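You operate a simulated robot arm through the tools that you are given. There is no shell and no other tool. Be economical: measure what you need, move in short steps, check, and stop when the job is done.

The job below is to be done with a simulated robot arm. You get a single attempt, and the scene is never put back.

TASK
Open the left bench drawer, fetch the jar marked "M2" from the top of the mix bench and stand it in the inside of the left bench drawer, then shut the drawer. Then take the box on the top of the mix bench and put it away on the top of the packing table. Then turn the air pressure dial to 8. Then press the tester reset button two times. Then stack the 24 V relay from the clear end of the yellow bench on top of the 230 V relay. Then put one of the signs from the back of the yellow bench on the top of the green bench. Then take the 20 fuse from the top of the green bench and put it on the beige pad there. Do these in the order given. Set down upright: jar, box, sign.

Only the result counts: the job must be done as asked and must still hold three seconds after the hand-in. Knocking over, shifting, dropping, spilling or breaking anything else fails it.

THE ROBOT
A 6-joint arm with a two-finger gripper on a trunk, on a base that drives. Base frame: it is fixed to the floor where the robot stands at the start and does not move with it; the origin is under the middle of the robot, x ahead of it, y to its left, z up; the surface under the hand at the start is at about z = 80. Lengths are in cm, angles in degrees, forces in N, time in s.
Its first joint turns from -166.0 to 166.0 degrees. Places, roughly: air pressure dial [-440, -240, 80]; box [-175, -150, 100]; fuse [100, 25, 75]; inside of the left bench drawer [90, 20, 60]; jar [-200, -150, 100]; left bench drawer [80, 10, 70]; pad [100, 50, 75]; relay [-75, 125, 75]; sign [-25, 150, 75]; tester reset button [-870, -20, 80]; top of the green bench [130, 0, 80]; top of the packing table [-1110, -310, 80]. Payload 2.54 kg.
The tool frame sits at the grasp point between the pads (the TCP): z along the fingers, y along the line on which they close. The tips reach 3 cm beyond it. Largest opening 11.6 cm; the body of the gripper starts 9.5 cm behind the TCP.
Orientation is that of the tool frame in the base frame, as a unit quaternion [w, x, y, z]. With the fingers straight down and closing along the base's y, the tool's x points along the base's -x, its y along +y and its z along -z.

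THE INTERFACE
- The arm moves only by the tool drive_tool. Its argument "targets" is a list of rows, each a list of 7 numbers: the gripper command, from -1 (fully open) to 1 (shut), values between in proportion, then the shift along the base's x, y, z in units of 50 mm (1.0 is 50 mm), then the turn, a rotation vector about the base's x, y, z in units of 8 degrees (1.0 is 8 degrees). In form: [[claw, dx, dy, dz, wx, wy, wz], ...]. A call has 1 to 12 rows; each row shifts and turns the commanded pose from where the row before left it. A call with a number of a shift or a turn outside -1 to 1 is refused whole. Each row takes 0.2 s and may step no farther than 5 cm and 8.6 degrees from the row before; otherwise, or with a gripper value out of range, the whole call is refused. Where a pose cannot be reached the arm comes as near as it can. A force on the tool above 40 N (or 10 N above the force at the start of the call, whichever is more), or a blocked arm, ends the call early, and 0.2 s more pass. Each finger travels about 7.2 cm/s and halts on what it meets, pressing with about 28 N; the grip force reading is that of the motor and also rises with nothing between the fingers. The clock runs only during rows and for 0.2 s after the last one: add rows that do not move to give the fingers time. It gives the time, the measured TCP pose, the force on the tool (base axes), the opening and the grip force at its end, in the units of the frame above (readings bear some noise), with the torque about the TCP (base axes, N m) and any sound that the robot's microphone picked up, and new pictures: "views" is both (left out), scene, wrist or none.
- Cameras (640 x 400 px; columns grow to the right, rows downward): "scene" is now at [-3.22, 14.5, 140.96]; the picture's right is [-0.07, -1.00, 0.00], its down [-0.56, 0.04, -0.83] and it looks along [0.83, -0.06, -0.56] (base axes); focal length 292 px, centre (320, 200). "wrist" rides on the gripper at [6.9, -1.5, -12.2] in the tool frame; the picture's right is [0.21, 0.98, 0.00], its down [-0.83, 0.18, -0.53] and it looks along [-0.52, 0.11, 0.85] (tool axes); focal length 251 px, centre (320, 200). There is no depth. A picture from a camera that has moved, and an enlarged one, comes with that camera's place and axes in the base frame and with its lens.
- drive_base(legs): drives the robot by 1 to 6 legs, each [ahead, left, turn to the left] in cm, cm and degrees, along the robot's own axes; the way and the turn of a leg run together, so that a leg with both is an arc; at most 150 cm and 180 degrees a leg. The arm and the cameras ride along, it lands a little off, and it stops where it bumps. It gives what a move gives, and a new picture of the scene camera.
- pan_tilt(pan, tilt): turns the head with the scene camera to pan (to the left, within 120 degrees either way) and tilt (down, from -29 to 69), counted from straight ahead of the robot. It gives what a move gives, and a new picture of the scene camera.
- close_up(camera, box): a new picture of the part [left, top, right, bottom] of that camera's present view, enlarged. The clock stands still meanwhile.
- close_job(): hands the job in; it is judged then, once.

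Go step by step. Nothing tells you exact positions but the pictures and the camera data: compare them with the known pose of the tool, close in by small moves and look again before you grip or let go. The budget is 207 turns and 260 pictures, counting those below and the enlarged ones. Unless the task says otherwise, let go and move clear before handing in.

The tools are called as name(argument=value, ...) on one line, values as JSON. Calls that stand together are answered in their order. drive_tool: Moves the arm, as the interface text tells. Its arguments: {"type":"object","properties":{"targets":{"type":"array"},"views":{"type":"string","enum":["both","scene","wrist","none"]}},"required":["targets"]} The other tools are called the same way: drive_base (legs) drives the base; pan_tilt (pan, tilt) turns the head that bears the scene camera; close_up (camera, box) takes an enlarged picture of a part of a camera's view; close_job () hands the job in.

At the start:

```text
clock: 0.0
tcp_pos: [62.86, 25.1, 106.75]
ee_rot: [0.001, 0.0, 1.0, 0.0]
ft_force: [-0.6, -0.8, 0.2]
torque: [0.0, -0.02, -0.02]
width: 11.61
gripper_force: 0.1
robot x, y, heading: [0.51, 0.31, -0.1]
head pan, tilt: [-3.9, 33.8]
```

scene: 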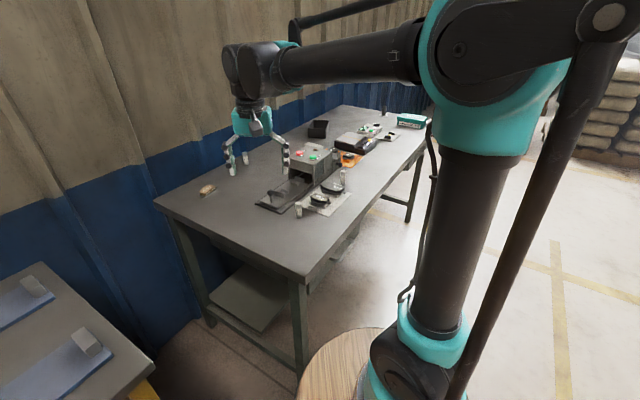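
wrist: 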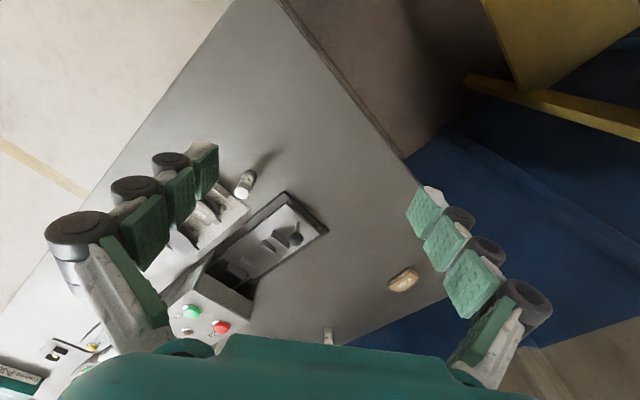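

I see a bench ahead with the fuse items and part of the yellow bench to the left. I'll look around first to find the drawers and the other places.

close_up(camera="scene", box=[150, 90, 450, 280])

pan_tilt(pan=0, tilt=60)

pan_tilt(pan=80, tilt=35)

pan_tilt(pan=-110, tilt=15)

```text
2.11 times, centred on (300, 185) of scene
camera zoom: at [-3.22, 14.5, 140.96], right [-0.07, -1.0, 0.0], down [-0.56, 0.04, -0.83], along [0.83, -0.06, -0.56], focal length 614 px, centre (362, 232)
```

zoom: 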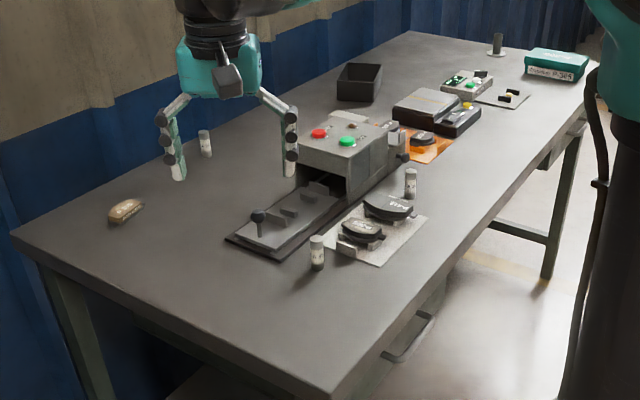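

```text
clock: 0.9
tcp_pos: [62.84, 25.22, 106.69]
ee_rot: [0.001, 0.0, 1.0, 0.0]
ft_force: [-0.6, 0.0, 0.3]
torque: [-0.02, -0.02, -0.01]
width: 11.58
gripper_force: 0.0
robot x, y, heading: [0.22, 0.06, 0.0]
head pan, tilt: [0.0, 60.0]
camera scene: at [-5.39, 15.1, 137.35], right [0.0, -1.0, 0.0], down [-0.87, 0.0, -0.5], along [0.5, 0.0, -0.87], focal length 292 px, centre (320, 200)
```

scene: 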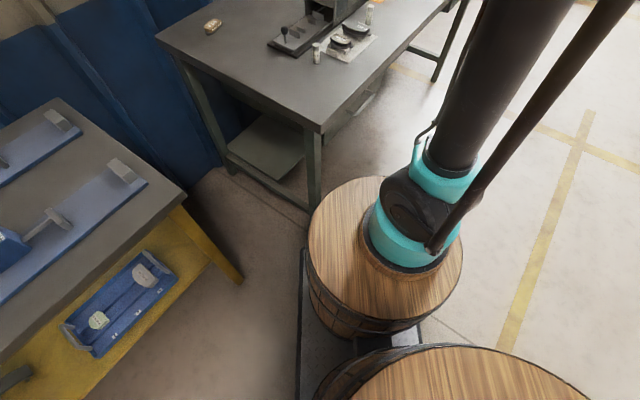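

```text
clock: 2.4
tcp_pos: [62.88, 25.17, 106.81]
ee_rot: [-0.001, 0.0, 1.0, 0.0]
ft_force: [-0.8, -0.7, 0.0]
torque: [0.02, 0.0, -0.04]
width: 11.6
gripper_force: 0.0
robot x, y, heading: [0.2, -0.1, -0.1]
head pan, tilt: [80.0, 35.0]
camera scene: at [-10.53, 23.77, 140.77], right [0.98, -0.17, 0.0], down [-0.1, -0.56, -0.82], along [0.14, 0.81, -0.57], focal length 292 px, centre (320, 200)
```

scene: 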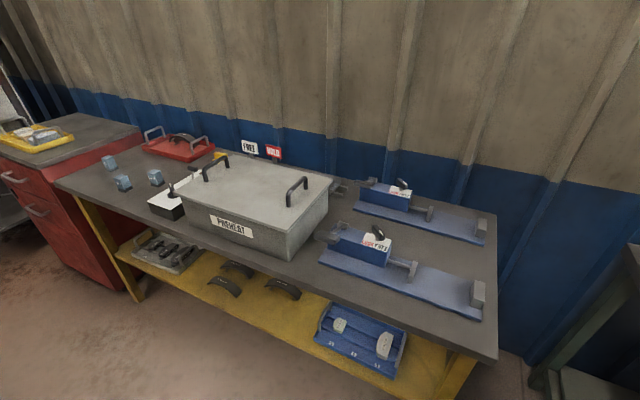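

```text
clock: 5.2
tcp_pos: [62.76, 25.18, 106.68]
ee_rot: [0.0, 0.0, 1.0, 0.001]
ft_force: [0.4, 0.5, -0.2]
torque: [-0.03, -0.01, -0.01]
width: 11.6
gripper_force: 0.0
robot x, y, heading: [-0.21, -0.07, -0.2]
head pan, tilt: [-110.0, 15.0]
camera scene: at [-15.25, 6.33, 143.98], right [-0.94, 0.34, 0.0], down [0.09, 0.24, -0.97], along [-0.33, -0.91, -0.26], focal length 292 px, centre (320, 200)
```

scene: 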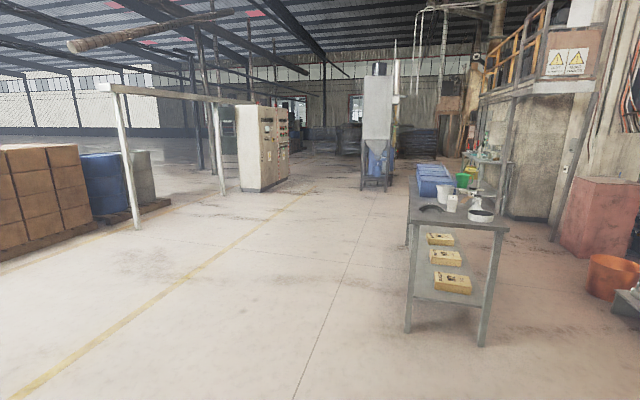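

The green bench is ahead, its front edge running from about (51,14) to (174,-67). The mix bench is at the back right and the yellow bench on the left. I'll move to face the left drawer from the front.

drive_base(legs=[[0, -61, 0], [28, 0, 0], [0, 0, 56.5]])

pan_tilt(pan=0, tilt=45)

```text
clock: 12.7
tcp_pos: [42.79, 5.1, 106.72]
ee_rot: [0.0, -0.468, 0.883, 0.0]
ft_force: [0.5, 0.2, 1.0]
torque: [0.0, -0.01, 0.02]
width: 11.59
gripper_force: 0.1
robot x, y, heading: [28.58, -60.34, 56.0]
head pan, tilt: [-110.0, 15.0]
camera scene: at [14.76, -69.91, 143.98], right [-0.81, -0.59, 0.0], down [-0.15, 0.21, -0.97], along [0.57, -0.78, -0.26], focal length 292 px, centre (320, 200)
```

scene: 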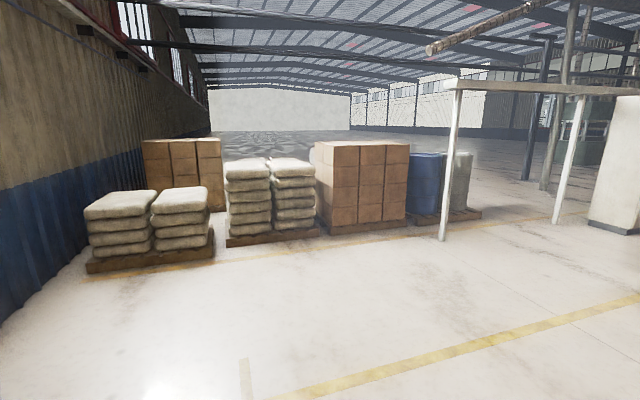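

```text
clock: 14.6
tcp_pos: [42.86, 5.13, 106.63]
ee_rot: [0.0, -0.469, 0.883, 0.0]
ft_force: [0.0, 1.0, 0.3]
torque: [0.0, 0.03, 0.04]
width: 11.59
gripper_force: 0.1
robot x, y, heading: [28.68, -60.75, 56.0]
head pan, tilt: [0.0, 45.0]
camera scene: at [13.84, -55.61, 139.3], right [0.83, -0.56, 0.0], down [-0.4, -0.59, -0.71], along [0.4, 0.59, -0.71], focal length 292 px, centre (320, 200)
```

scene: 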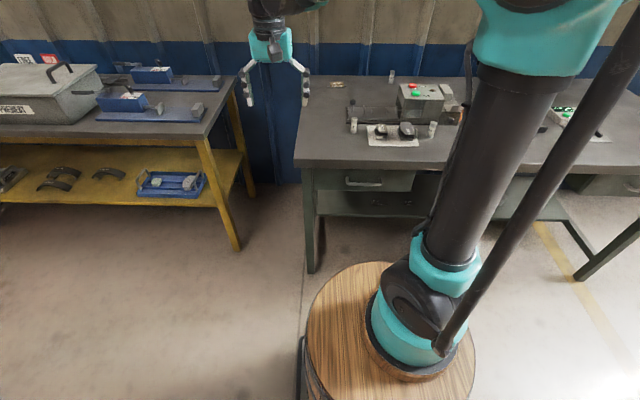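

The left drawer with its handle is in view under the near end of the green bench. I'll zoom in to measure the handle.

close_up(camera="scene", box=[290, 130, 450, 230])

drive_tool(targets=[[-1, -0.8, -0.8, -0.5, 0, 0, 0], [-1, -0.8, -0.8, -0.5, 0, 0, 0]], views="wrist")

```text
4.00 times, centred on (370, 180) of scene
camera zoom: at [13.84, -55.61, 139.3], right [0.83, -0.56, 0.0], down [-0.4, -0.59, -0.71], along [0.4, 0.59, -0.71], focal length 1167 px, centre (120, 280)
```

zoom: 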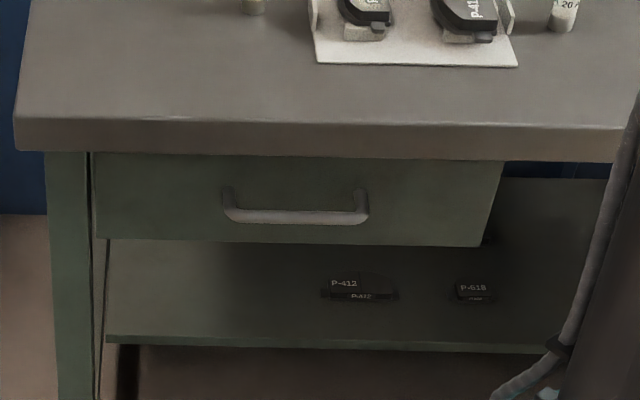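

```text
refused: row 1 steps farther than a row can; nothing moved
```

The handle bar is at about (72.6, 2.2, 67), 2 cm proud of the bench edge, and the drawer pulls along (-0.57,-0.82). I'll pitch the tool to horizontal facing the bench, moving right and down in front of the edge.

drive_tool(targets=[[-1, 0.36, -0.25, -0.4, 0.824, -0.566, 0], [-1, 0.36, -0.25, -0.4, 0.824, -0.566, 0], [-1, 0.36, -0.25, -0.4, 0.824, -0.566, 0], [-1, 0.36, -0.25, -0.4, 0.824, -0.566, 0], [-1, 0.36, -0.25, -0.4, 0.824, -0.566, 0], [-1, 0.36, -0.25, -0.4, 0.824, -0.566, 0], [-1, 0.36, -0.25, -0.4, 0.824, -0.566, 0], [-1, 0.36, -0.25, -0.4, 0.824, -0.566, 0], [-1, 0.36, -0.25, -0.4, 0.824, -0.566, 0], [-1, 0.36, -0.25, -0.4, 0.824, -0.566, 0], [-1, 0.36, -0.25, -0.4, 0.824, -0.566, 0]], views="both")

```text
clock: 17.0
tcp_pos: [63.1, -6.8, 99.49]
ee_rot: [0.615, -0.338, 0.635, 0.322]
ft_force: [0.7, 1.5, 0.6]
torque: [-0.04, -0.01, -0.03]
width: 11.63
gripper_force: 0.0
out of reach, approached as far as the arm can: row 9, 10, 11
robot x, y, heading: [28.49, -61.24, 55.7]
head pan, tilt: [0.0, 45.0]
camera scene: at [13.83, -55.61, 139.29], right [0.83, -0.56, 0.0], down [-0.4, -0.59, -0.71], along [0.4, 0.59, -0.71], focal length 292 px, centre (320, 200)
camera wrist: at [57.34, -17.93, 93.06], right [-0.81, 0.54, -0.22], down [-0.44, -0.31, 0.84], along [0.39, 0.78, 0.49], focal length 251 px, centre (320, 200)
```

scene: 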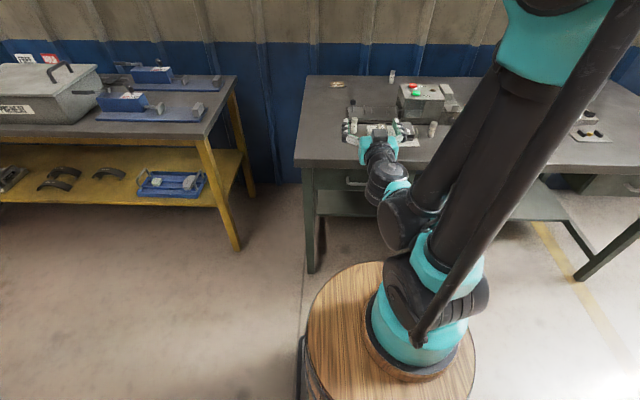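
wrist: 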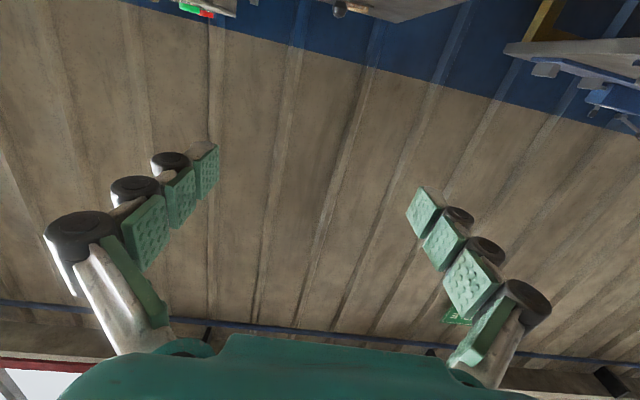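

The horizontal tool runs out of reach this close in, so I'll back the base off 25 cm and then roll the gripper so it closes vertically.

drive_base(legs=[[-25, 0, 0]])

drive_tool(targets=[[-1, 0.2, 0.3, -0.6, 0.566, 0.824, 0], [-1, 0.2, 0.3, -0.6, 0.566, 0.824, 0], [-1, 0.2, 0.3, -0.6, 0.566, 0.824, 0], [-1, 0.2, 0.3, -0.6, 0.566, 0.824, 0], [-1, 0.2, 0.3, -0.6, 0.566, 0.824, 0], [0, 0.2, 0.3, -0.6, 0.566, 0.824, 0], [0, 0.2, 0.3, -0.6, 0.566, 0.824, 0], [0, 0.2, 0.3, -0.5, 0.566, 0.824, 0], [0, 0.2, 0.3, -0.5, 0.566, 0.824, 0], [0, 0.2, 0.3, -0.4, 0.566, 0.824, 0], [0, 0, 0, 0, 0.566, 0.824, 0]], views="both")

```text
clock: 18.8
tcp_pos: [48.98, -27.86, 99.33]
ee_rot: [0.615, -0.337, 0.637, 0.32]
ft_force: [0.9, 0.3, -0.1]
torque: [0.02, 0.02, -0.01]
width: 11.58
gripper_force: 0.2
robot x, y, heading: [14.3, -81.82, 55.9]
head pan, tilt: [0.0, 45.0]
camera scene: at [-0.45, -76.64, 139.3], right [0.83, -0.56, 0.0], down [-0.4, -0.58, -0.71], along [0.4, 0.58, -0.71], focal length 292 px, centre (320, 200)
```

scene: 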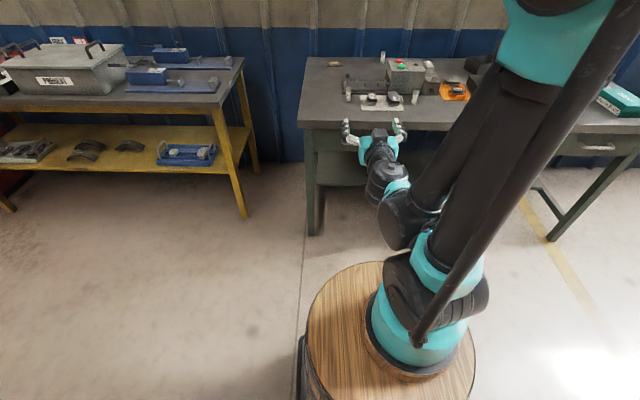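

```text
clock: 21.2
tcp_pos: [61.42, -7.81, 93.1]
ee_rot: [0.21, 0.184, 0.686, 0.672]
ft_force: [-0.6, -0.7, 0.0]
torque: [-0.01, 0.01, 0.01]
width: 5.79
gripper_force: 0.1
out of reach, approached as far as the arm can: row 1, 2, 3, 4, 5, 6, 7, 8, 9, 10
robot x, y, heading: [14.05, -81.43, 55.6]
head pan, tilt: [0.0, 45.0]
camera scene: at [-0.45, -76.63, 139.3], right [0.83, -0.56, 0.0], down [-0.4, -0.58, -0.71], along [0.4, 0.58, -0.71], focal length 292 px, centre (320, 200)
camera wrist: at [48.98, -14.58, 91.44], right [-0.21, 0.14, 0.97], down [0.41, -0.89, 0.22], along [0.89, 0.44, 0.13], focal length 251 px, centre (320, 200)
```

scene: 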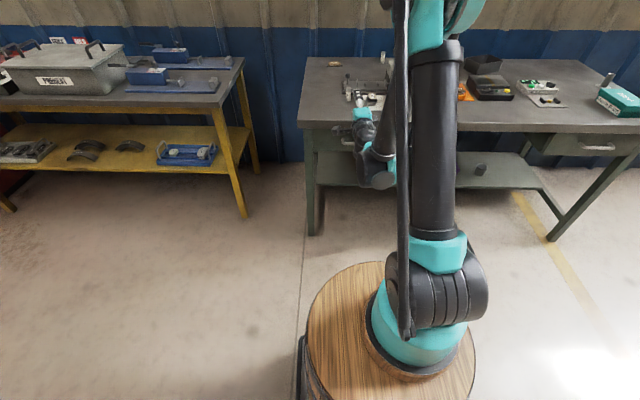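
wrist: 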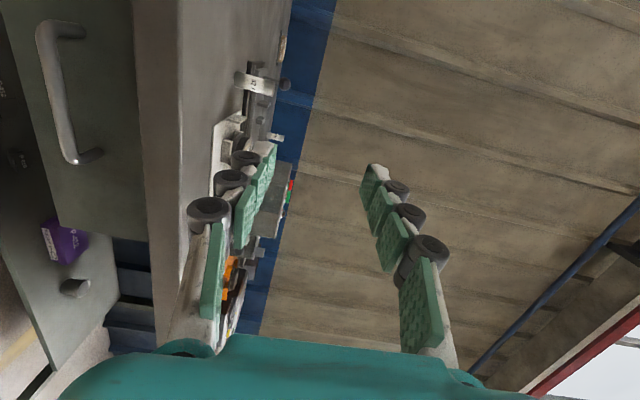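

The gripper is now horizontal, facing the bench and closing vertically, so I'll lower it to handle height in front of the edge.

drive_tool(targets=[[0, 0.1, -0.07, -0.9, 0, 0, 0], [0, 0.1, -0.07, -0.9, 0, 0, 0], [0, 0.1, -0.07, -0.9, 0, 0, 0], [0, 0.1, -0.07, -0.9, 0, 0, 0], [0, 0.1, -0.07, -0.9, 0, 0, 0], [0, 0.1, -0.07, -0.6, 0, 0, 0]], views="both")

```text
clock: 22.6
tcp_pos: [69.89, 1.87, 81.3]
ee_rot: [0.211, 0.183, 0.685, 0.672]
ft_force: [-0.9, -0.5, 3.0]
torque: [0.0, 0.04, 0.0]
width: 6.6
gripper_force: 0.0
out of reach, approached as far as the arm can: row 1, 2, 3, 4, 5, 6
robot x, y, heading: [13.71, -81.94, 55.6]
head pan, tilt: [0.0, 45.0]
camera scene: at [-0.47, -76.65, 139.29], right [0.83, -0.56, 0.0], down [-0.4, -0.58, -0.71], along [0.4, 0.58, -0.71], focal length 292 px, centre (320, 200)
camera wrist: at [57.63, -4.84, 79.55], right [-0.21, 0.14, 0.97], down [0.41, -0.89, 0.22], along [0.89, 0.44, 0.13], focal length 251 px, centre (320, 200)
```

scene: 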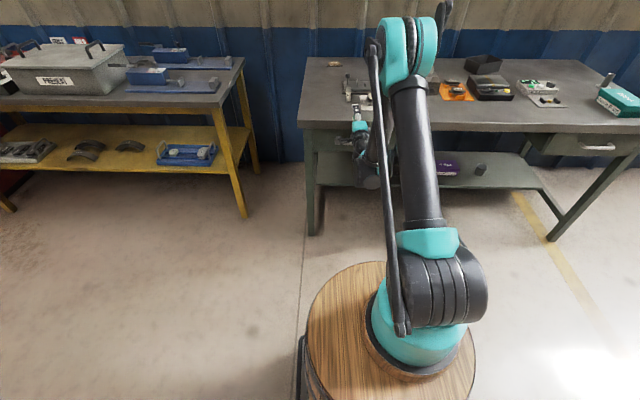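
wrist: 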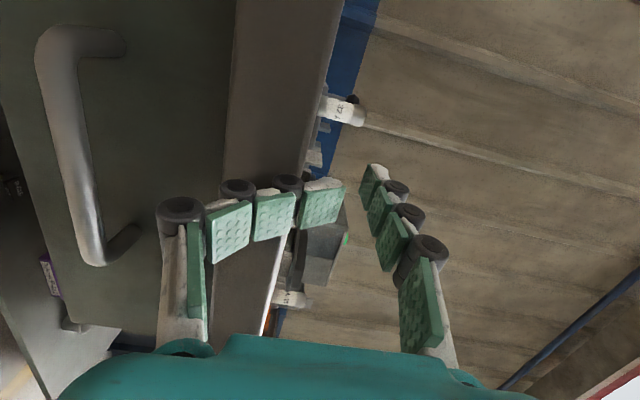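

The pose drifted outward and the lower finger is touching the table edge, so I'll back the base away before doing anything else.

drive_base(legs=[[-20, 0, 0]])

drive_tool(targets=[[0.2, 0.3, 0.44, -0.6, 0, 0, 0], [0.2, 0.1, 0.16, -0.8, 0, 0, 0], [0.2, 0.0, 0.0, -0.8, 0, 0, 0], [0.2, 0.0, 0.0, -0.6, 0, 0, 0]], views="both")

```text
clock: 24.2
tcp_pos: [58.92, -14.71, 81.25]
ee_rot: [0.211, 0.183, 0.685, 0.673]
ft_force: [-0.8, -0.7, -0.3]
torque: [-0.02, 0.06, 0.0]
width: 5.78
gripper_force: 0.0
robot x, y, heading: [3.16, -98.39, 55.5]
head pan, tilt: [0.0, 45.0]
camera scene: at [-11.65, -93.03, 139.3], right [0.83, -0.56, 0.0], down [-0.4, -0.58, -0.71], along [0.4, 0.58, -0.71], focal length 292 px, centre (320, 200)
```

scene: 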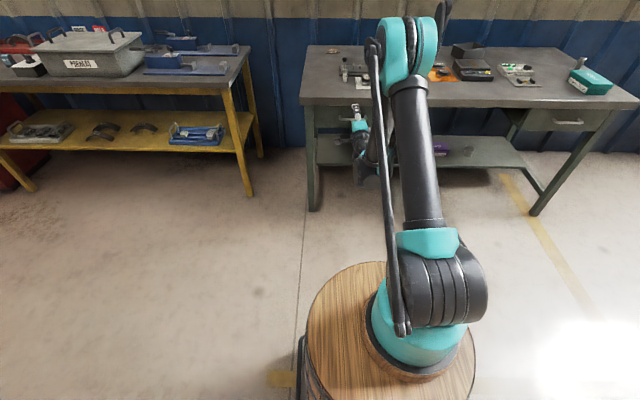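

```text
clock: 25.2
tcp_pos: [62.37, -9.24, 68.11]
ee_rot: [0.211, 0.183, 0.685, 0.673]
ft_force: [0.0, -0.4, 0.7]
torque: [0.0, 0.0, 0.02]
width: 4.62
gripper_force: 0.0
out of reach, approached as far as the arm can: row 3, 4
robot x, y, heading: [2.76, -98.34, 55.6]
head pan, tilt: [0.0, 45.0]
camera scene: at [-11.65, -93.03, 139.29], right [0.83, -0.56, 0.0], down [-0.4, -0.58, -0.71], along [0.4, 0.58, -0.71], focal length 292 px, centre (320, 200)
camera wrist: at [49.99, -15.95, 66.43], right [-0.21, 0.14, 0.97], down [0.4, -0.89, 0.22], along [0.89, 0.44, 0.13], focal length 251 px, centre (320, 200)
```

scene: 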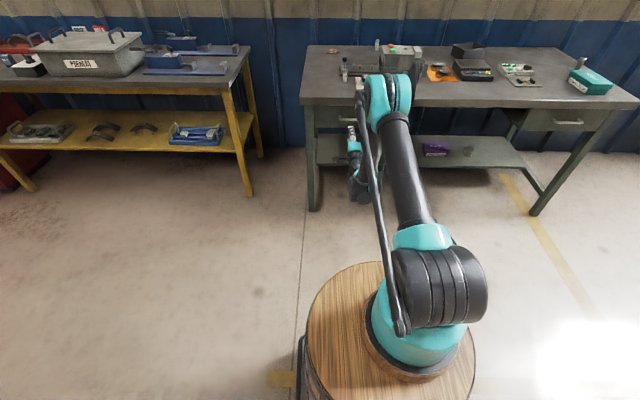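
wrist: 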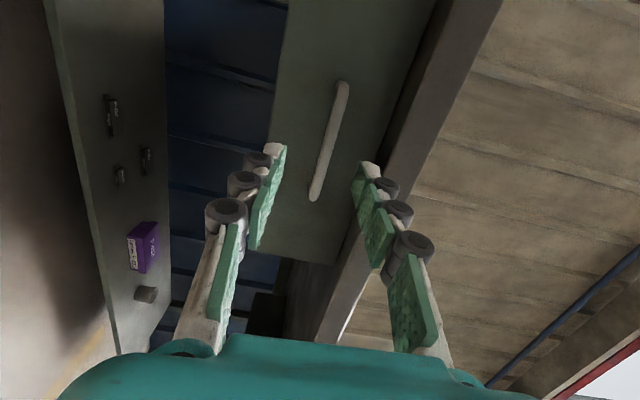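

The handle bar is dead ahead at z≈69.2, n≈41 in my bench coordinates. I'll close in part way and check.

drive_tool(targets=[[0.35, 0.28, 0.4, 0.1, 0, 0, 0], [0.35, 0.28, 0.4, 0.1, 0, 0, 0], [0.35, 0.28, 0.4, 0.0, 0, 0, 0]], views="wrist")

```text
clock: 26.0
tcp_pos: [66.55, -3.28, 69.07]
ee_rot: [0.211, 0.184, 0.685, 0.672]
ft_force: [-0.7, 0.5, 1.2]
torque: [0.01, 0.0, 0.01]
width: 3.77
gripper_force: 0.0
robot x, y, heading: [2.7, -98.65, 55.7]
head pan, tilt: [0.0, 45.0]
camera wrist: at [54.11, -9.98, 67.39], right [-0.21, 0.14, 0.97], down [0.4, -0.89, 0.22], along [0.89, 0.44, 0.13], focal length 251 px, centre (320, 200)
```

wrist: 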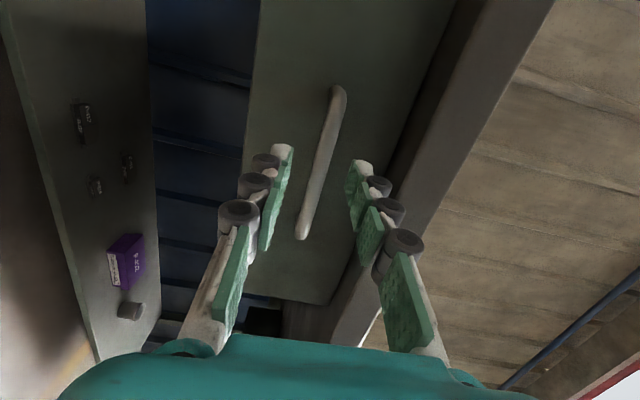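

The bar sits centred between the fingers, so I'll move forward about 4.5 cm and grip.

drive_tool(targets=[[0.35, 0.26, 0.37, 0.03, 0, 0, 0], [0.35, 0.24, 0.35, 0, 0, 0, 0], [1, 0, 0, 0, 0, 0, 0], [1, 0, 0, 0, 0, 0, 0], [1, 0, 0, 0, 0, 0, 0]], views="wrist")

```text
clock: 27.2
tcp_pos: [68.92, 0.24, 69.33]
ee_rot: [0.211, 0.183, 0.685, 0.673]
ft_force: [1.9, 2.3, 28.4]
torque: [0.75, 0.56, 0.14]
width: 1.14
gripper_force: 38.5
robot x, y, heading: [3.07, -98.12, 55.6]
head pan, tilt: [0.0, 45.0]
camera wrist: at [56.5, -6.49, 67.61], right [-0.21, 0.14, 0.97], down [0.4, -0.89, 0.22], along [0.89, 0.44, 0.13], focal length 251 px, centre (320, 200)
```

wrist: 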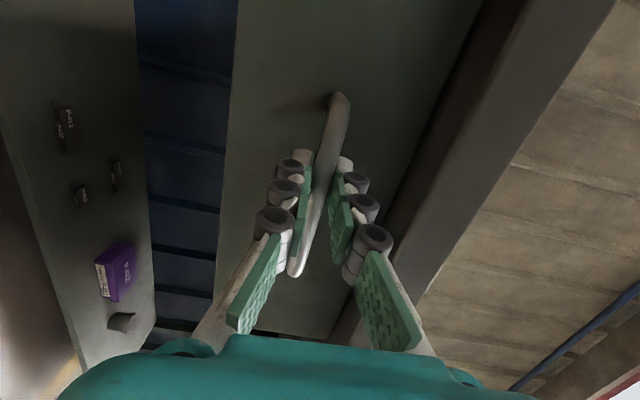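

The bar is gripped, with some upward load on the tool. I'll lower slightly to relax it, then pull by driving back a little.

drive_tool(targets=[[1, 0, 0, -0.08, 0, 0, 0], [1, 0, 0, 0, 0, 0, 0]], views="none")

drive_base(legs=[[-10, 0, 0]])

```text
clock: 27.6
tcp_pos: [68.91, 0.06, 69.25]
ee_rot: [0.21, 0.185, 0.684, 0.674]
ft_force: [1.4, 1.2, 27.1]
torque: [0.75, 0.59, -0.22]
width: 1.11
gripper_force: 38.4
robot x, y, heading: [2.78, -98.2, 55.8]
head pan, tilt: [0.0, 45.0]
stopped in row 1: the force on the tool passed its limit at 46 N (the readings are from after the stop); the commanded pose is now the measured one
```

```text
clock: 29.0
tcp_pos: [63.01, -7.74, 69.42]
ee_rot: [0.208, 0.183, 0.684, 0.675]
ft_force: [-0.5, 0.2, 13.9]
torque: [0.66, 0.68, -0.23]
width: 1.1
gripper_force: 38.6
robot x, y, heading: [-2.22, -106.63, 55.8]
head pan, tilt: [0.0, 45.0]
stopped in leg 1: the force on the tool passed its limit at 43 N (the readings are from after the stop); the commanded pose is now the measured one
camera scene: at [-17.33, -101.31, 139.29], right [0.83, -0.56, 0.0], down [-0.4, -0.58, -0.71], along [0.4, 0.58, -0.71], focal length 292 px, centre (320, 200)
```

scene: 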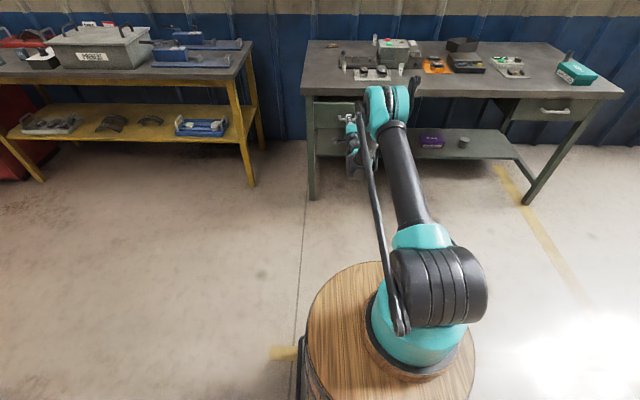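

The drawer is coming out (~10 cm). I'll keep pulling.

drive_base(legs=[[-8, 0, 0]])

drive_base(legs=[[-8, 0, 0]])

```text
clock: 30.0
tcp_pos: [58.29, -14.28, 69.35]
ee_rot: [0.209, 0.18, 0.685, 0.674]
ft_force: [-5.8, 4.6, 21.6]
torque: [0.68, 0.58, 0.1]
width: 1.13
gripper_force: 38.5
robot x, y, heading: [-7.33, -113.48, 55.7]
head pan, tilt: [0.0, 45.0]
camera scene: at [-21.9, -107.97, 139.29], right [0.83, -0.56, 0.0], down [-0.4, -0.58, -0.71], along [0.4, 0.58, -0.71], focal length 292 px, centre (320, 200)
```

scene: 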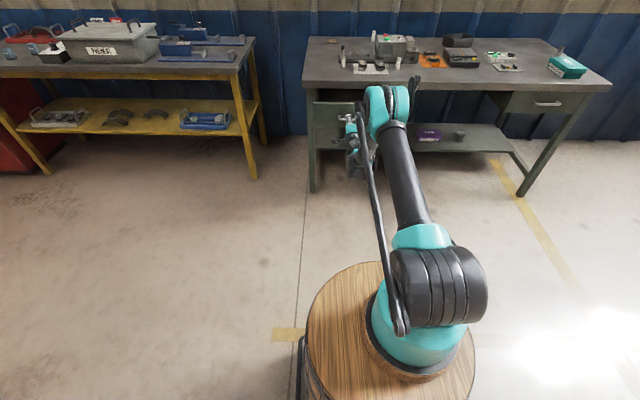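

```text
clock: 31.1
tcp_pos: [53.56, -20.9, 69.32]
ee_rot: [0.207, 0.179, 0.686, 0.674]
ft_force: [-15.7, 13.2, 17.2]
torque: [0.62, 0.6, 0.38]
width: 1.13
gripper_force: 38.3
robot x, y, heading: [-11.83, -119.92, 55.5]
head pan, tilt: [0.0, 45.0]
camera scene: at [-26.55, -114.69, 139.29], right [0.83, -0.56, 0.0], down [-0.4, -0.58, -0.71], along [0.4, 0.58, -0.71], focal length 292 px, centre (320, 200)
```

scene: 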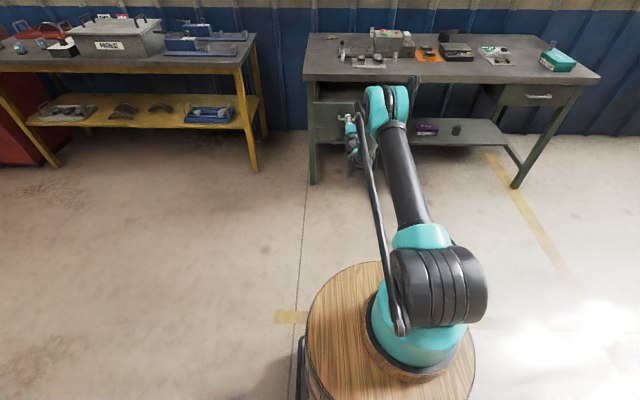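

The drawer is open about 26 cm, which is enough. I'll release the handle and back off, then look inside.

drive_tool(targets=[[0.3, 0, 0, 0, 0, 0, 0], [0.3, 0, 0, 0, 0, 0, 0]], views="none")

drive_base(legs=[[-15, 0, 0]])

close_up(camera="scene", box=[290, 30, 450, 180])

```text
clock: 31.7
tcp_pos: [53.49, -20.91, 69.17]
ee_rot: [0.207, 0.181, 0.685, 0.674]
ft_force: [0.4, -0.3, 0.7]
torque: [-0.01, 0.01, -0.05]
width: 4.06
gripper_force: 0.0
robot x, y, heading: [-11.78, -120.05, 55.2]
head pan, tilt: [0.0, 45.0]
```

```text
clock: 33.1
tcp_pos: [45.19, -33.61, 69.19]
ee_rot: [0.207, 0.181, 0.685, 0.674]
ft_force: [0.2, 0.5, -0.4]
torque: [0.01, -0.02, 0.0]
width: 4.08
gripper_force: 0.1
robot x, y, heading: [-20.19, -131.92, 55.6]
head pan, tilt: [0.0, 45.0]
camera scene: at [-34.95, -127.08, 139.3], right [0.83, -0.56, 0.0], down [-0.4, -0.58, -0.71], along [0.4, 0.58, -0.71], focal length 292 px, centre (320, 200)
```

scene: 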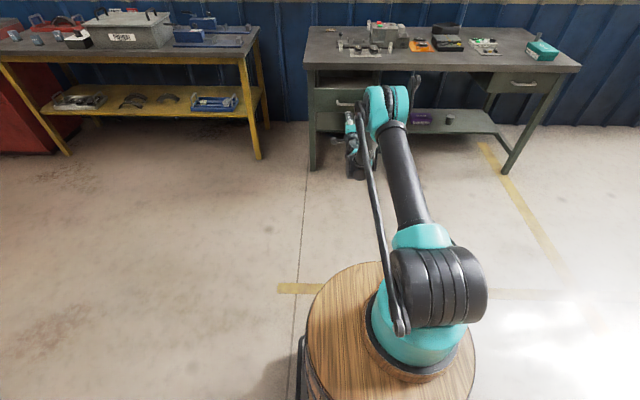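

```text
2.67 times, centred on (370, 105) of scene
camera zoom: at [-34.95, -127.08, 139.3], right [0.83, -0.56, 0.0], down [-0.4, -0.58, -0.71], along [0.4, 0.58, -0.71], focal length 778 px, centre (187, 453)
```

zoom: 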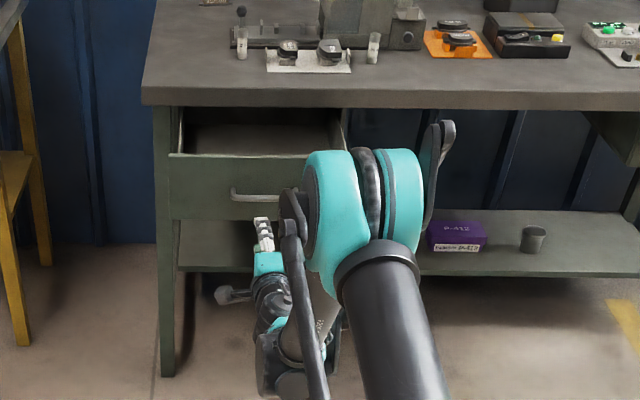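

The drawer is open. I'll lift the arm into a carry pose with the tool down, then turn toward the mix bench.

drive_tool(targets=[[0, 0, 0, 0.9, -0.8, -0.15, 0.577], [0, 0, 0, 0.9, -0.8, -0.15, 0.577], [0, 0, 0, 0.9, -0.8, -0.15, 0.577], [0, 0, 0, 0.9, -0.8, -0.15, 0.577], [0, -0.28, -0.41, 0.5, -0.8, -0.15, 0.577], [0, -0.28, -0.41, 0.5, -0.8, -0.15, 0.577], [0, -0.28, -0.41, 0.5, -0.8, -0.15, 0.577], [0, -0.28, -0.41, 0.5, -0.8, -0.15, 0.577], [0, -0.28, -0.41, 0.5, -0.8, -0.15, 0.577], [0, -0.28, -0.41, 0.5, -0.8, -0.15, 0.577], [0, -0.28, -0.41, 0.5, -0.8, -0.15, 0.577]], views="none")

drive_tool(targets=[[0, -0.28, -0.41, 0.3, -0.8, -0.15, 0.577], [0, -0.28, -0.41, 0.3, -0.8, -0.15, 0.577], [0, -0.28, -0.41, 0.3, -0.8, -0.15, 0.577], [0, -0.28, -0.41, 0.3, -0.8, -0.15, 0.577]], views="none")

drive_base(legs=[[0, 0, 130]])

```text
clock: 35.5
tcp_pos: [36.12, -48.16, 101.32]
ee_rot: [0.079, -0.299, 0.92, 0.239]
ft_force: [1.1, 0.7, 0.5]
torque: [-0.01, 0.01, -0.01]
width: 5.78
gripper_force: 0.1
out of reach, approached as far as the arm can: row 1
robot x, y, heading: [-20.14, -132.44, 55.6]
head pan, tilt: [0.0, 45.0]
```

```text
clock: 36.5
tcp_pos: [30.54, -56.52, 107.22]
ee_rot: [0.011, -0.46, 0.887, 0.027]
ft_force: [0.0, 1.0, -0.5]
torque: [0.01, 0.02, 0.0]
width: 5.77
gripper_force: 0.2
robot x, y, heading: [-19.93, -132.46, 55.4]
head pan, tilt: [0.0, 45.0]
```

```text
clock: 42.3
tcp_pos: [-111.32, -142.27, 107.06]
ee_rot: [0.019, 0.999, 0.041, -0.022]
ft_force: [0.4, -0.1, -0.3]
torque: [0.02, -0.05, 0.04]
width: 5.78
gripper_force: 0.1
robot x, y, heading: [-20.0, -132.91, -174.7]
head pan, tilt: [0.0, 45.0]
camera scene: at [-15.08, -146.92, 139.3], right [-0.1, 1.0, 0.0], down [0.7, 0.07, -0.71], along [-0.7, -0.07, -0.71], focal length 292 px, centre (320, 200)
```

scene: 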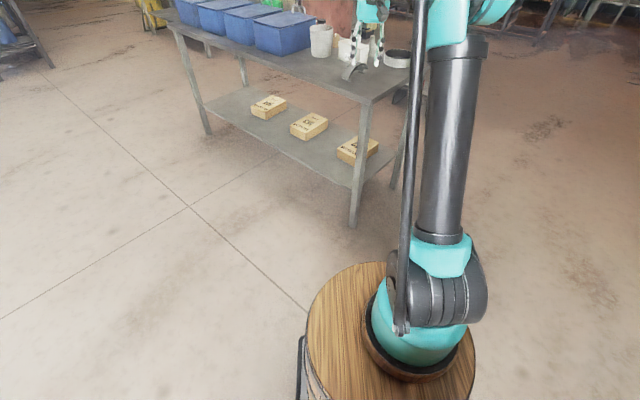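

The mix bench is ahead of the robot now, so I'll tilt up to see its top.

pan_tilt(pan=0, tilt=22)

close_up(camera="scene", box=[130, 90, 450, 290])

```text
clock: 43.1
tcp_pos: [-111.4, -142.28, 107.26]
ee_rot: [0.02, 0.999, 0.042, -0.021]
ft_force: [0.7, 0.5, 0.5]
torque: [-0.01, 0.01, 0.02]
width: 5.8
gripper_force: 0.0
robot x, y, heading: [-20.37, -132.31, -174.2]
head pan, tilt: [0.0, 22.0]
camera scene: at [-16.22, -147.03, 142.83], right [-0.1, 1.0, 0.0], down [0.37, 0.04, -0.93], along [-0.92, -0.09, -0.38], focal length 292 px, centre (320, 200)
```

scene: 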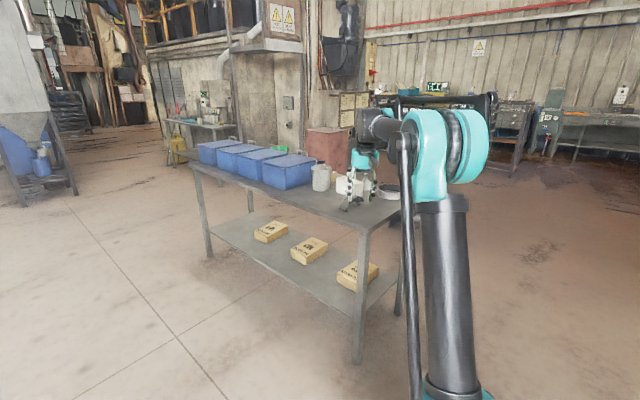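

```text
2.00 times, centred on (290, 190) of scene
camera zoom: at [-16.22, -147.03, 142.83], right [-0.1, 1.0, 0.0], down [0.37, 0.04, -0.93], along [-0.92, -0.09, -0.38], focal length 583 px, centre (380, 220)
```

zoom: 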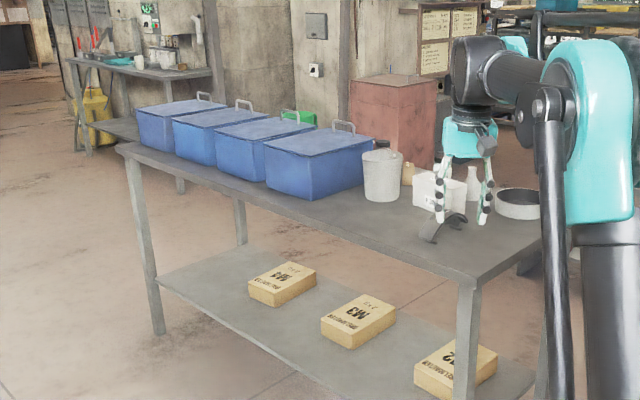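

The objects at the bench's right end are hidden by the arm. I'll turn right a bit for a clear view.

drive_base(legs=[[-10, 0, 0], [0, 0, -35]])

pan_tilt(pan=20, tilt=22)

close_up(camera="scene", box=[160, 120, 400, 270])

```text
clock: 46.0
tcp_pos: [-89.41, -85.84, 107.22]
ee_rot: [0.013, 0.963, -0.268, -0.027]
ft_force: [0.9, 0.0, 0.8]
torque: [0.01, 0.01, -0.01]
width: 5.78
gripper_force: 0.1
robot x, y, heading: [-9.75, -131.3, 149.6]
head pan, tilt: [0.0, 22.0]
camera scene: at [-15.54, -145.67, 142.84], right [0.51, 0.86, 0.0], down [0.32, -0.19, -0.93], along [-0.8, 0.47, -0.37], focal length 292 px, centre (320, 200)
```

scene: 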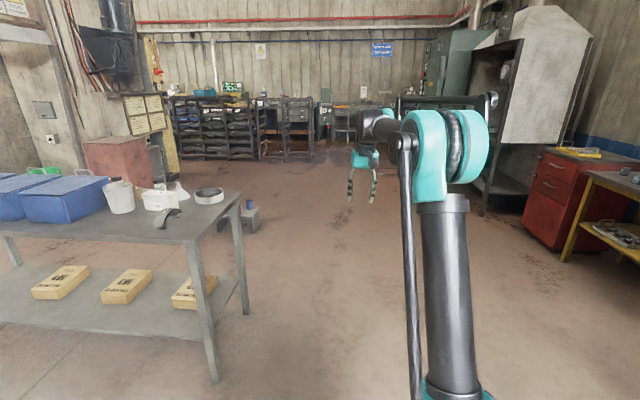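

```text
clock: 46.8
tcp_pos: [-89.56, -85.89, 107.24]
ee_rot: [0.012, 0.963, -0.269, -0.026]
ft_force: [-0.4, -0.5, -0.5]
torque: [-0.02, -0.01, 0.03]
width: 5.82
gripper_force: 0.1
robot x, y, heading: [-10.35, -131.82, 149.7]
head pan, tilt: [20.0, 22.0]
camera scene: at [-16.67, -148.69, 142.84], right [0.18, 0.98, 0.0], down [0.37, -0.07, -0.93], along [-0.91, 0.17, -0.37], focal length 292 px, centre (320, 200)
```

scene: 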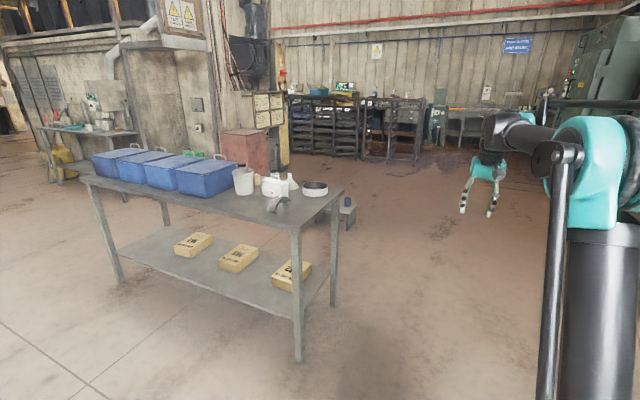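

```text
2.67 times, centred on (280, 195) of scene
camera zoom: at [-16.67, -148.69, 142.84], right [0.18, 0.98, 0.0], down [0.37, -0.07, -0.93], along [-0.91, 0.17, -0.37], focal length 778 px, centre (427, 213)
```

zoom: 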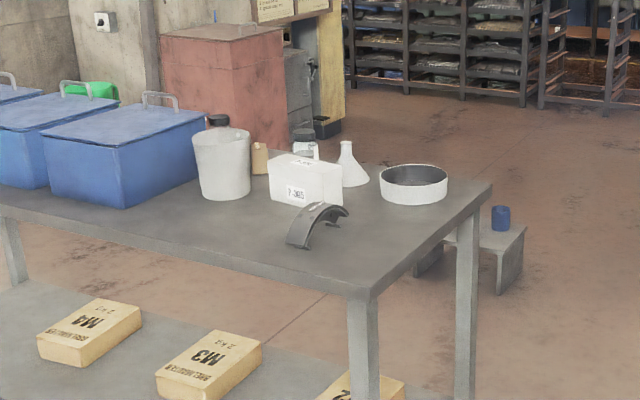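

The white box, flask and two dark-lidded jars stand near the back of the mix bench, so I'll go round to its far right corner. First I'll raise and retract the arm.

drive_tool(targets=[[0, 0.43, -0.25, 0.8, 0, 0, 0], [0, 0.43, -0.25, 0.8, 0, 0, 0], [0, 0.43, -0.25, 0.8, 0, 0, 0], [0, 0.43, -0.25, 0.8, 0, 0, 0], [0, 0.43, -0.25, 0.8, 0, 0, 0], [0, 0.43, -0.25, 0.8, 0, 0, 0]], views="none")

drive_base(legs=[[125, -16, 0], [73, 43, 0]])

drive_base(legs=[[0, 0, 100]])

```text
clock: 48.2
tcp_pos: [-76.71, -93.17, 131.07]
ee_rot: [0.012, 0.963, -0.27, -0.027]
ft_force: [-1.0, 0.5, -1.0]
torque: [-0.02, -0.08, -0.03]
width: 5.81
gripper_force: 0.0
robot x, y, heading: [-10.14, -131.46, 149.6]
head pan, tilt: [20.0, 22.0]
```

```text
clock: 58.6
tcp_pos: [-258.91, -16.54, 131.09]
ee_rot: [0.012, 0.962, -0.27, -0.026]
ft_force: [-0.8, 0.3, 0.4]
torque: [-0.03, 0.02, 0.02]
width: 5.81
gripper_force: 0.0
robot x, y, heading: [-192.18, -55.27, 149.6]
head pan, tilt: [20.0, 22.0]
camera scene: at [-198.91, -72.07, 142.84], right [0.18, 0.98, 0.0], down [0.37, -0.07, -0.93], along [-0.91, 0.17, -0.37], focal length 292 px, centre (320, 200)
```

scene: 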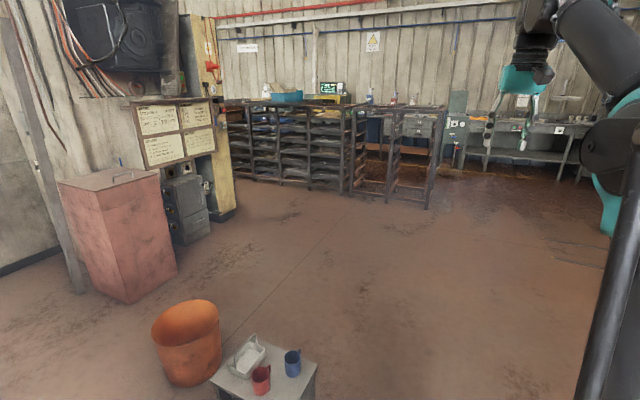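

```text
clock: 63.2
tcp_pos: [-217.32, -127.38, 131.03]
ee_rot: [0.028, 0.82, 0.571, -0.008]
ft_force: [0.4, 0.0, -0.8]
torque: [-0.03, 0.04, -0.01]
width: 5.83
gripper_force: 0.1
robot x, y, heading: [-192.22, -55.22, -109.5]
head pan, tilt: [20.0, 22.0]
camera scene: at [-174.26, -57.73, 142.84], right [-1.0, -0.01, 0.0], down [0.0, 0.37, -0.93], along [0.01, -0.93, -0.37], focal length 292 px, centre (320, 200)
```

scene: 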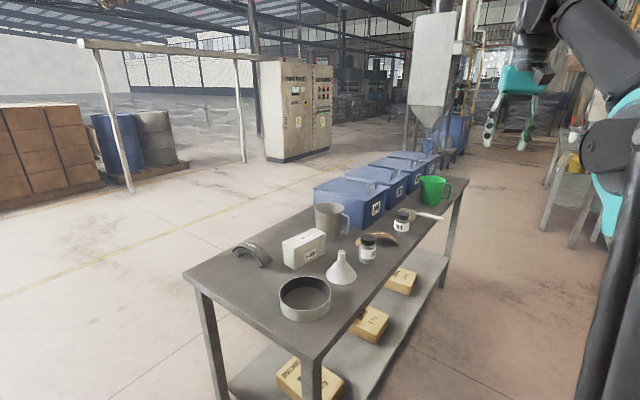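

close_up(camera="scene", box=[230, 160, 470, 340])

close_up(camera="scene", box=[340, 190, 460, 280])

```text
2.22 times, centred on (350, 250) of scene
camera zoom: at [-174.26, -57.73, 142.84], right [-1.0, -0.01, 0.0], down [0.0, 0.37, -0.93], along [0.01, -0.93, -0.37], focal length 648 px, centre (253, 89)
```

zoom: 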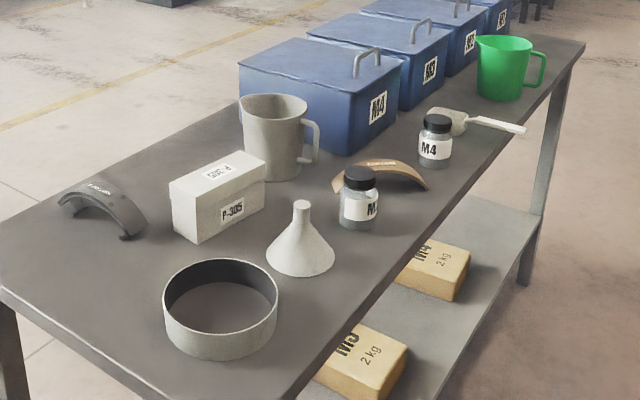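

```text
4.44 times, centred on (400, 235) of scene
camera zoom: at [-174.26, -57.73, 142.84], right [-1.0, -0.01, 0.0], down [0.0, 0.37, -0.93], along [0.01, -0.93, -0.37], focal length 1296 px, centre (-36, 44)
```

zoom: 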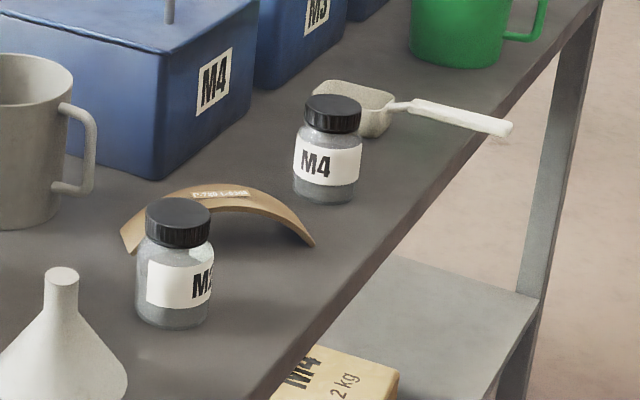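

One jar reads "M4", and the nearer one at about (-190,-145.5) shows "M" and a partly hidden digit. I'll bring the wrist camera over from the west side to read it.

drive_tool(targets=[[-0.3, 0.4, 0, -0.4, 0.394, 0.136, 0], [-0.3, 0.4, -0.4, -0.7, 0, 0, 0], [-0.3, 0.4, -0.4, -0.7, 0, 0, 0], [-0.3, 0.4, -0.4, -0.6, 0, 0, 0]], views="both")

```text
clock: 64.2
tcp_pos: [-209.29, -133.21, 119.23]
ee_rot: [-0.001, 0.821, 0.572, 0.0]
ft_force: [-0.8, 0.9, 0.1]
torque: [-0.09, -0.02, 0.0]
width: 7.54
gripper_force: 0.0
robot x, y, heading: [-192.1, -54.76, -109.5]
head pan, tilt: [20.0, 22.0]
camera scene: at [-174.27, -57.7, 142.84], right [-1.0, -0.01, 0.0], down [0.0, 0.37, -0.93], along [0.01, -0.93, -0.37], focal length 292 px, centre (320, 200)
camera wrist: at [-208.36, -126.23, 131.44], right [0.99, -0.14, 0.0], down [-0.12, -0.84, 0.53], along [-0.07, -0.53, -0.85], focal length 251 px, centre (320, 200)
```

scene: 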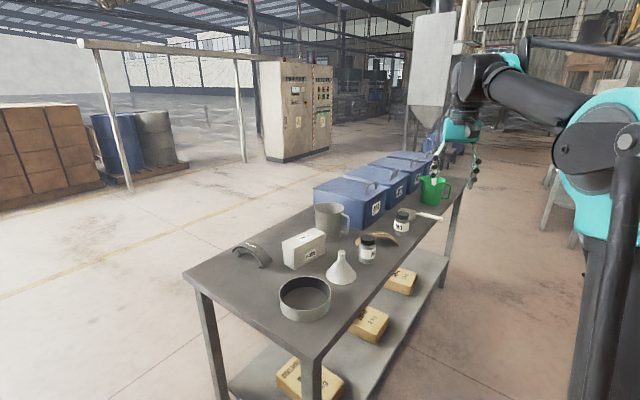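
wrist: 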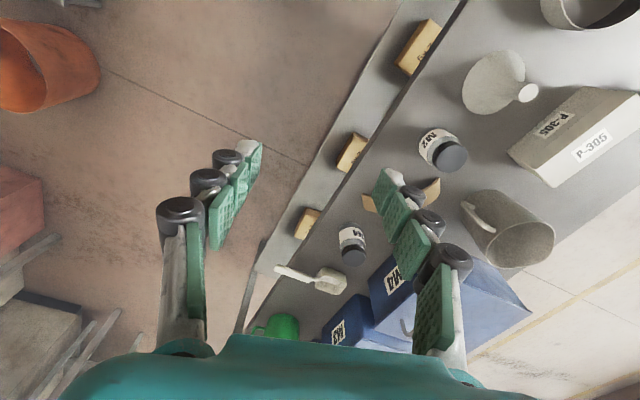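

The wrist view reads "M2" on the near jar at about (-189.8,-144.7). I'll move above it.

drive_tool(targets=[[-0.55, 0.8, -0.45, 0, 0, 0, 0], [-0.55, 0.8, -0.45, 0, 0, 0, 0], [-0.55, 0.8, -0.45, 0, 0, 0, 0], [-0.55, 0.8, -0.45, 0, 0, 0, 0], [-0.55, 0.7, -0.52, -0.4, 0, 0, 0], [-0.55, 0, 0, -0.8, 0, 0, 0], [-0.55, 0, 0, -0.7, 0, 0, 0], [-0.55, 0, 0, 0, 0, 0, 0]], views="both")

```text
clock: 66.0
tcp_pos: [-189.72, -144.93, 109.37]
ee_rot: [0.0, 0.82, 0.572, 0.0]
ft_force: [0.1, -0.1, -0.6]
torque: [-0.01, 0.0, 0.0]
width: 8.98
gripper_force: 0.2
robot x, y, heading: [-192.6, -55.52, -109.4]
head pan, tilt: [20.0, 22.0]
camera scene: at [-174.25, -57.73, 142.84], right [-1.0, -0.01, 0.0], down [0.0, 0.37, -0.93], along [0.01, -0.93, -0.37], focal length 292 px, centre (320, 200)
camera wrist: at [-188.89, -138.05, 121.69], right [0.99, -0.14, 0.0], down [-0.12, -0.84, 0.53], along [-0.07, -0.53, -0.85], focal length 251 px, centre (320, 200)
```

scene: 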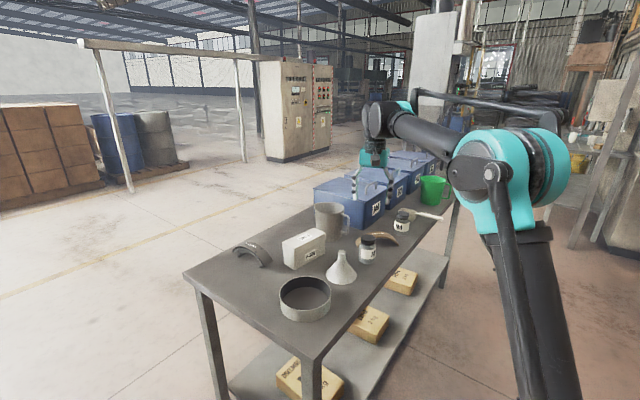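
wrist: 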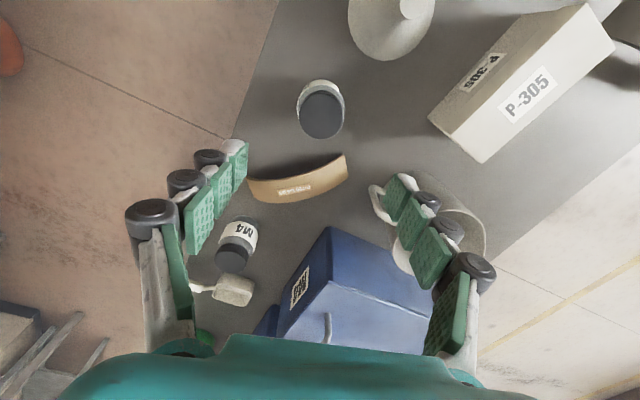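

The jar is centred below the tool, so I'll descend straight down and grip it.

drive_tool(targets=[[-0.55, 0.02, 0.03, -0.8, 0, 0, 0], [-0.55, 0, 0, -0.8, 0, 0, 0], [-0.55, 0, 0, -0.8, 0, 0, 0], [-0.55, 0, 0, -0.8, 0, 0, 0], [-0.55, 0, 0, -0.6, 0, 0, 0], [-0.55, 0, 0, 0, 0, 0, 0]], views="wrist")

```text
clock: 67.5
tcp_pos: [-189.6, -144.81, 90.5]
ee_rot: [0.0, 0.821, 0.571, 0.0]
ft_force: [0.3, 0.4, -0.1]
torque: [0.03, -0.01, 0.0]
width: 8.98
gripper_force: 0.1
robot x, y, heading: [-192.03, -54.79, -109.0]
head pan, tilt: [20.0, 22.0]
camera wrist: at [-188.64, -137.88, 102.71], right [0.99, -0.14, 0.0], down [-0.12, -0.84, 0.53], along [-0.07, -0.53, -0.85], focal length 251 px, centre (320, 200)
```

wrist: 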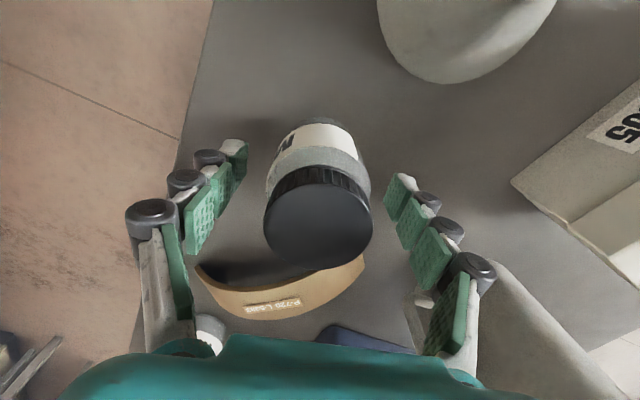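

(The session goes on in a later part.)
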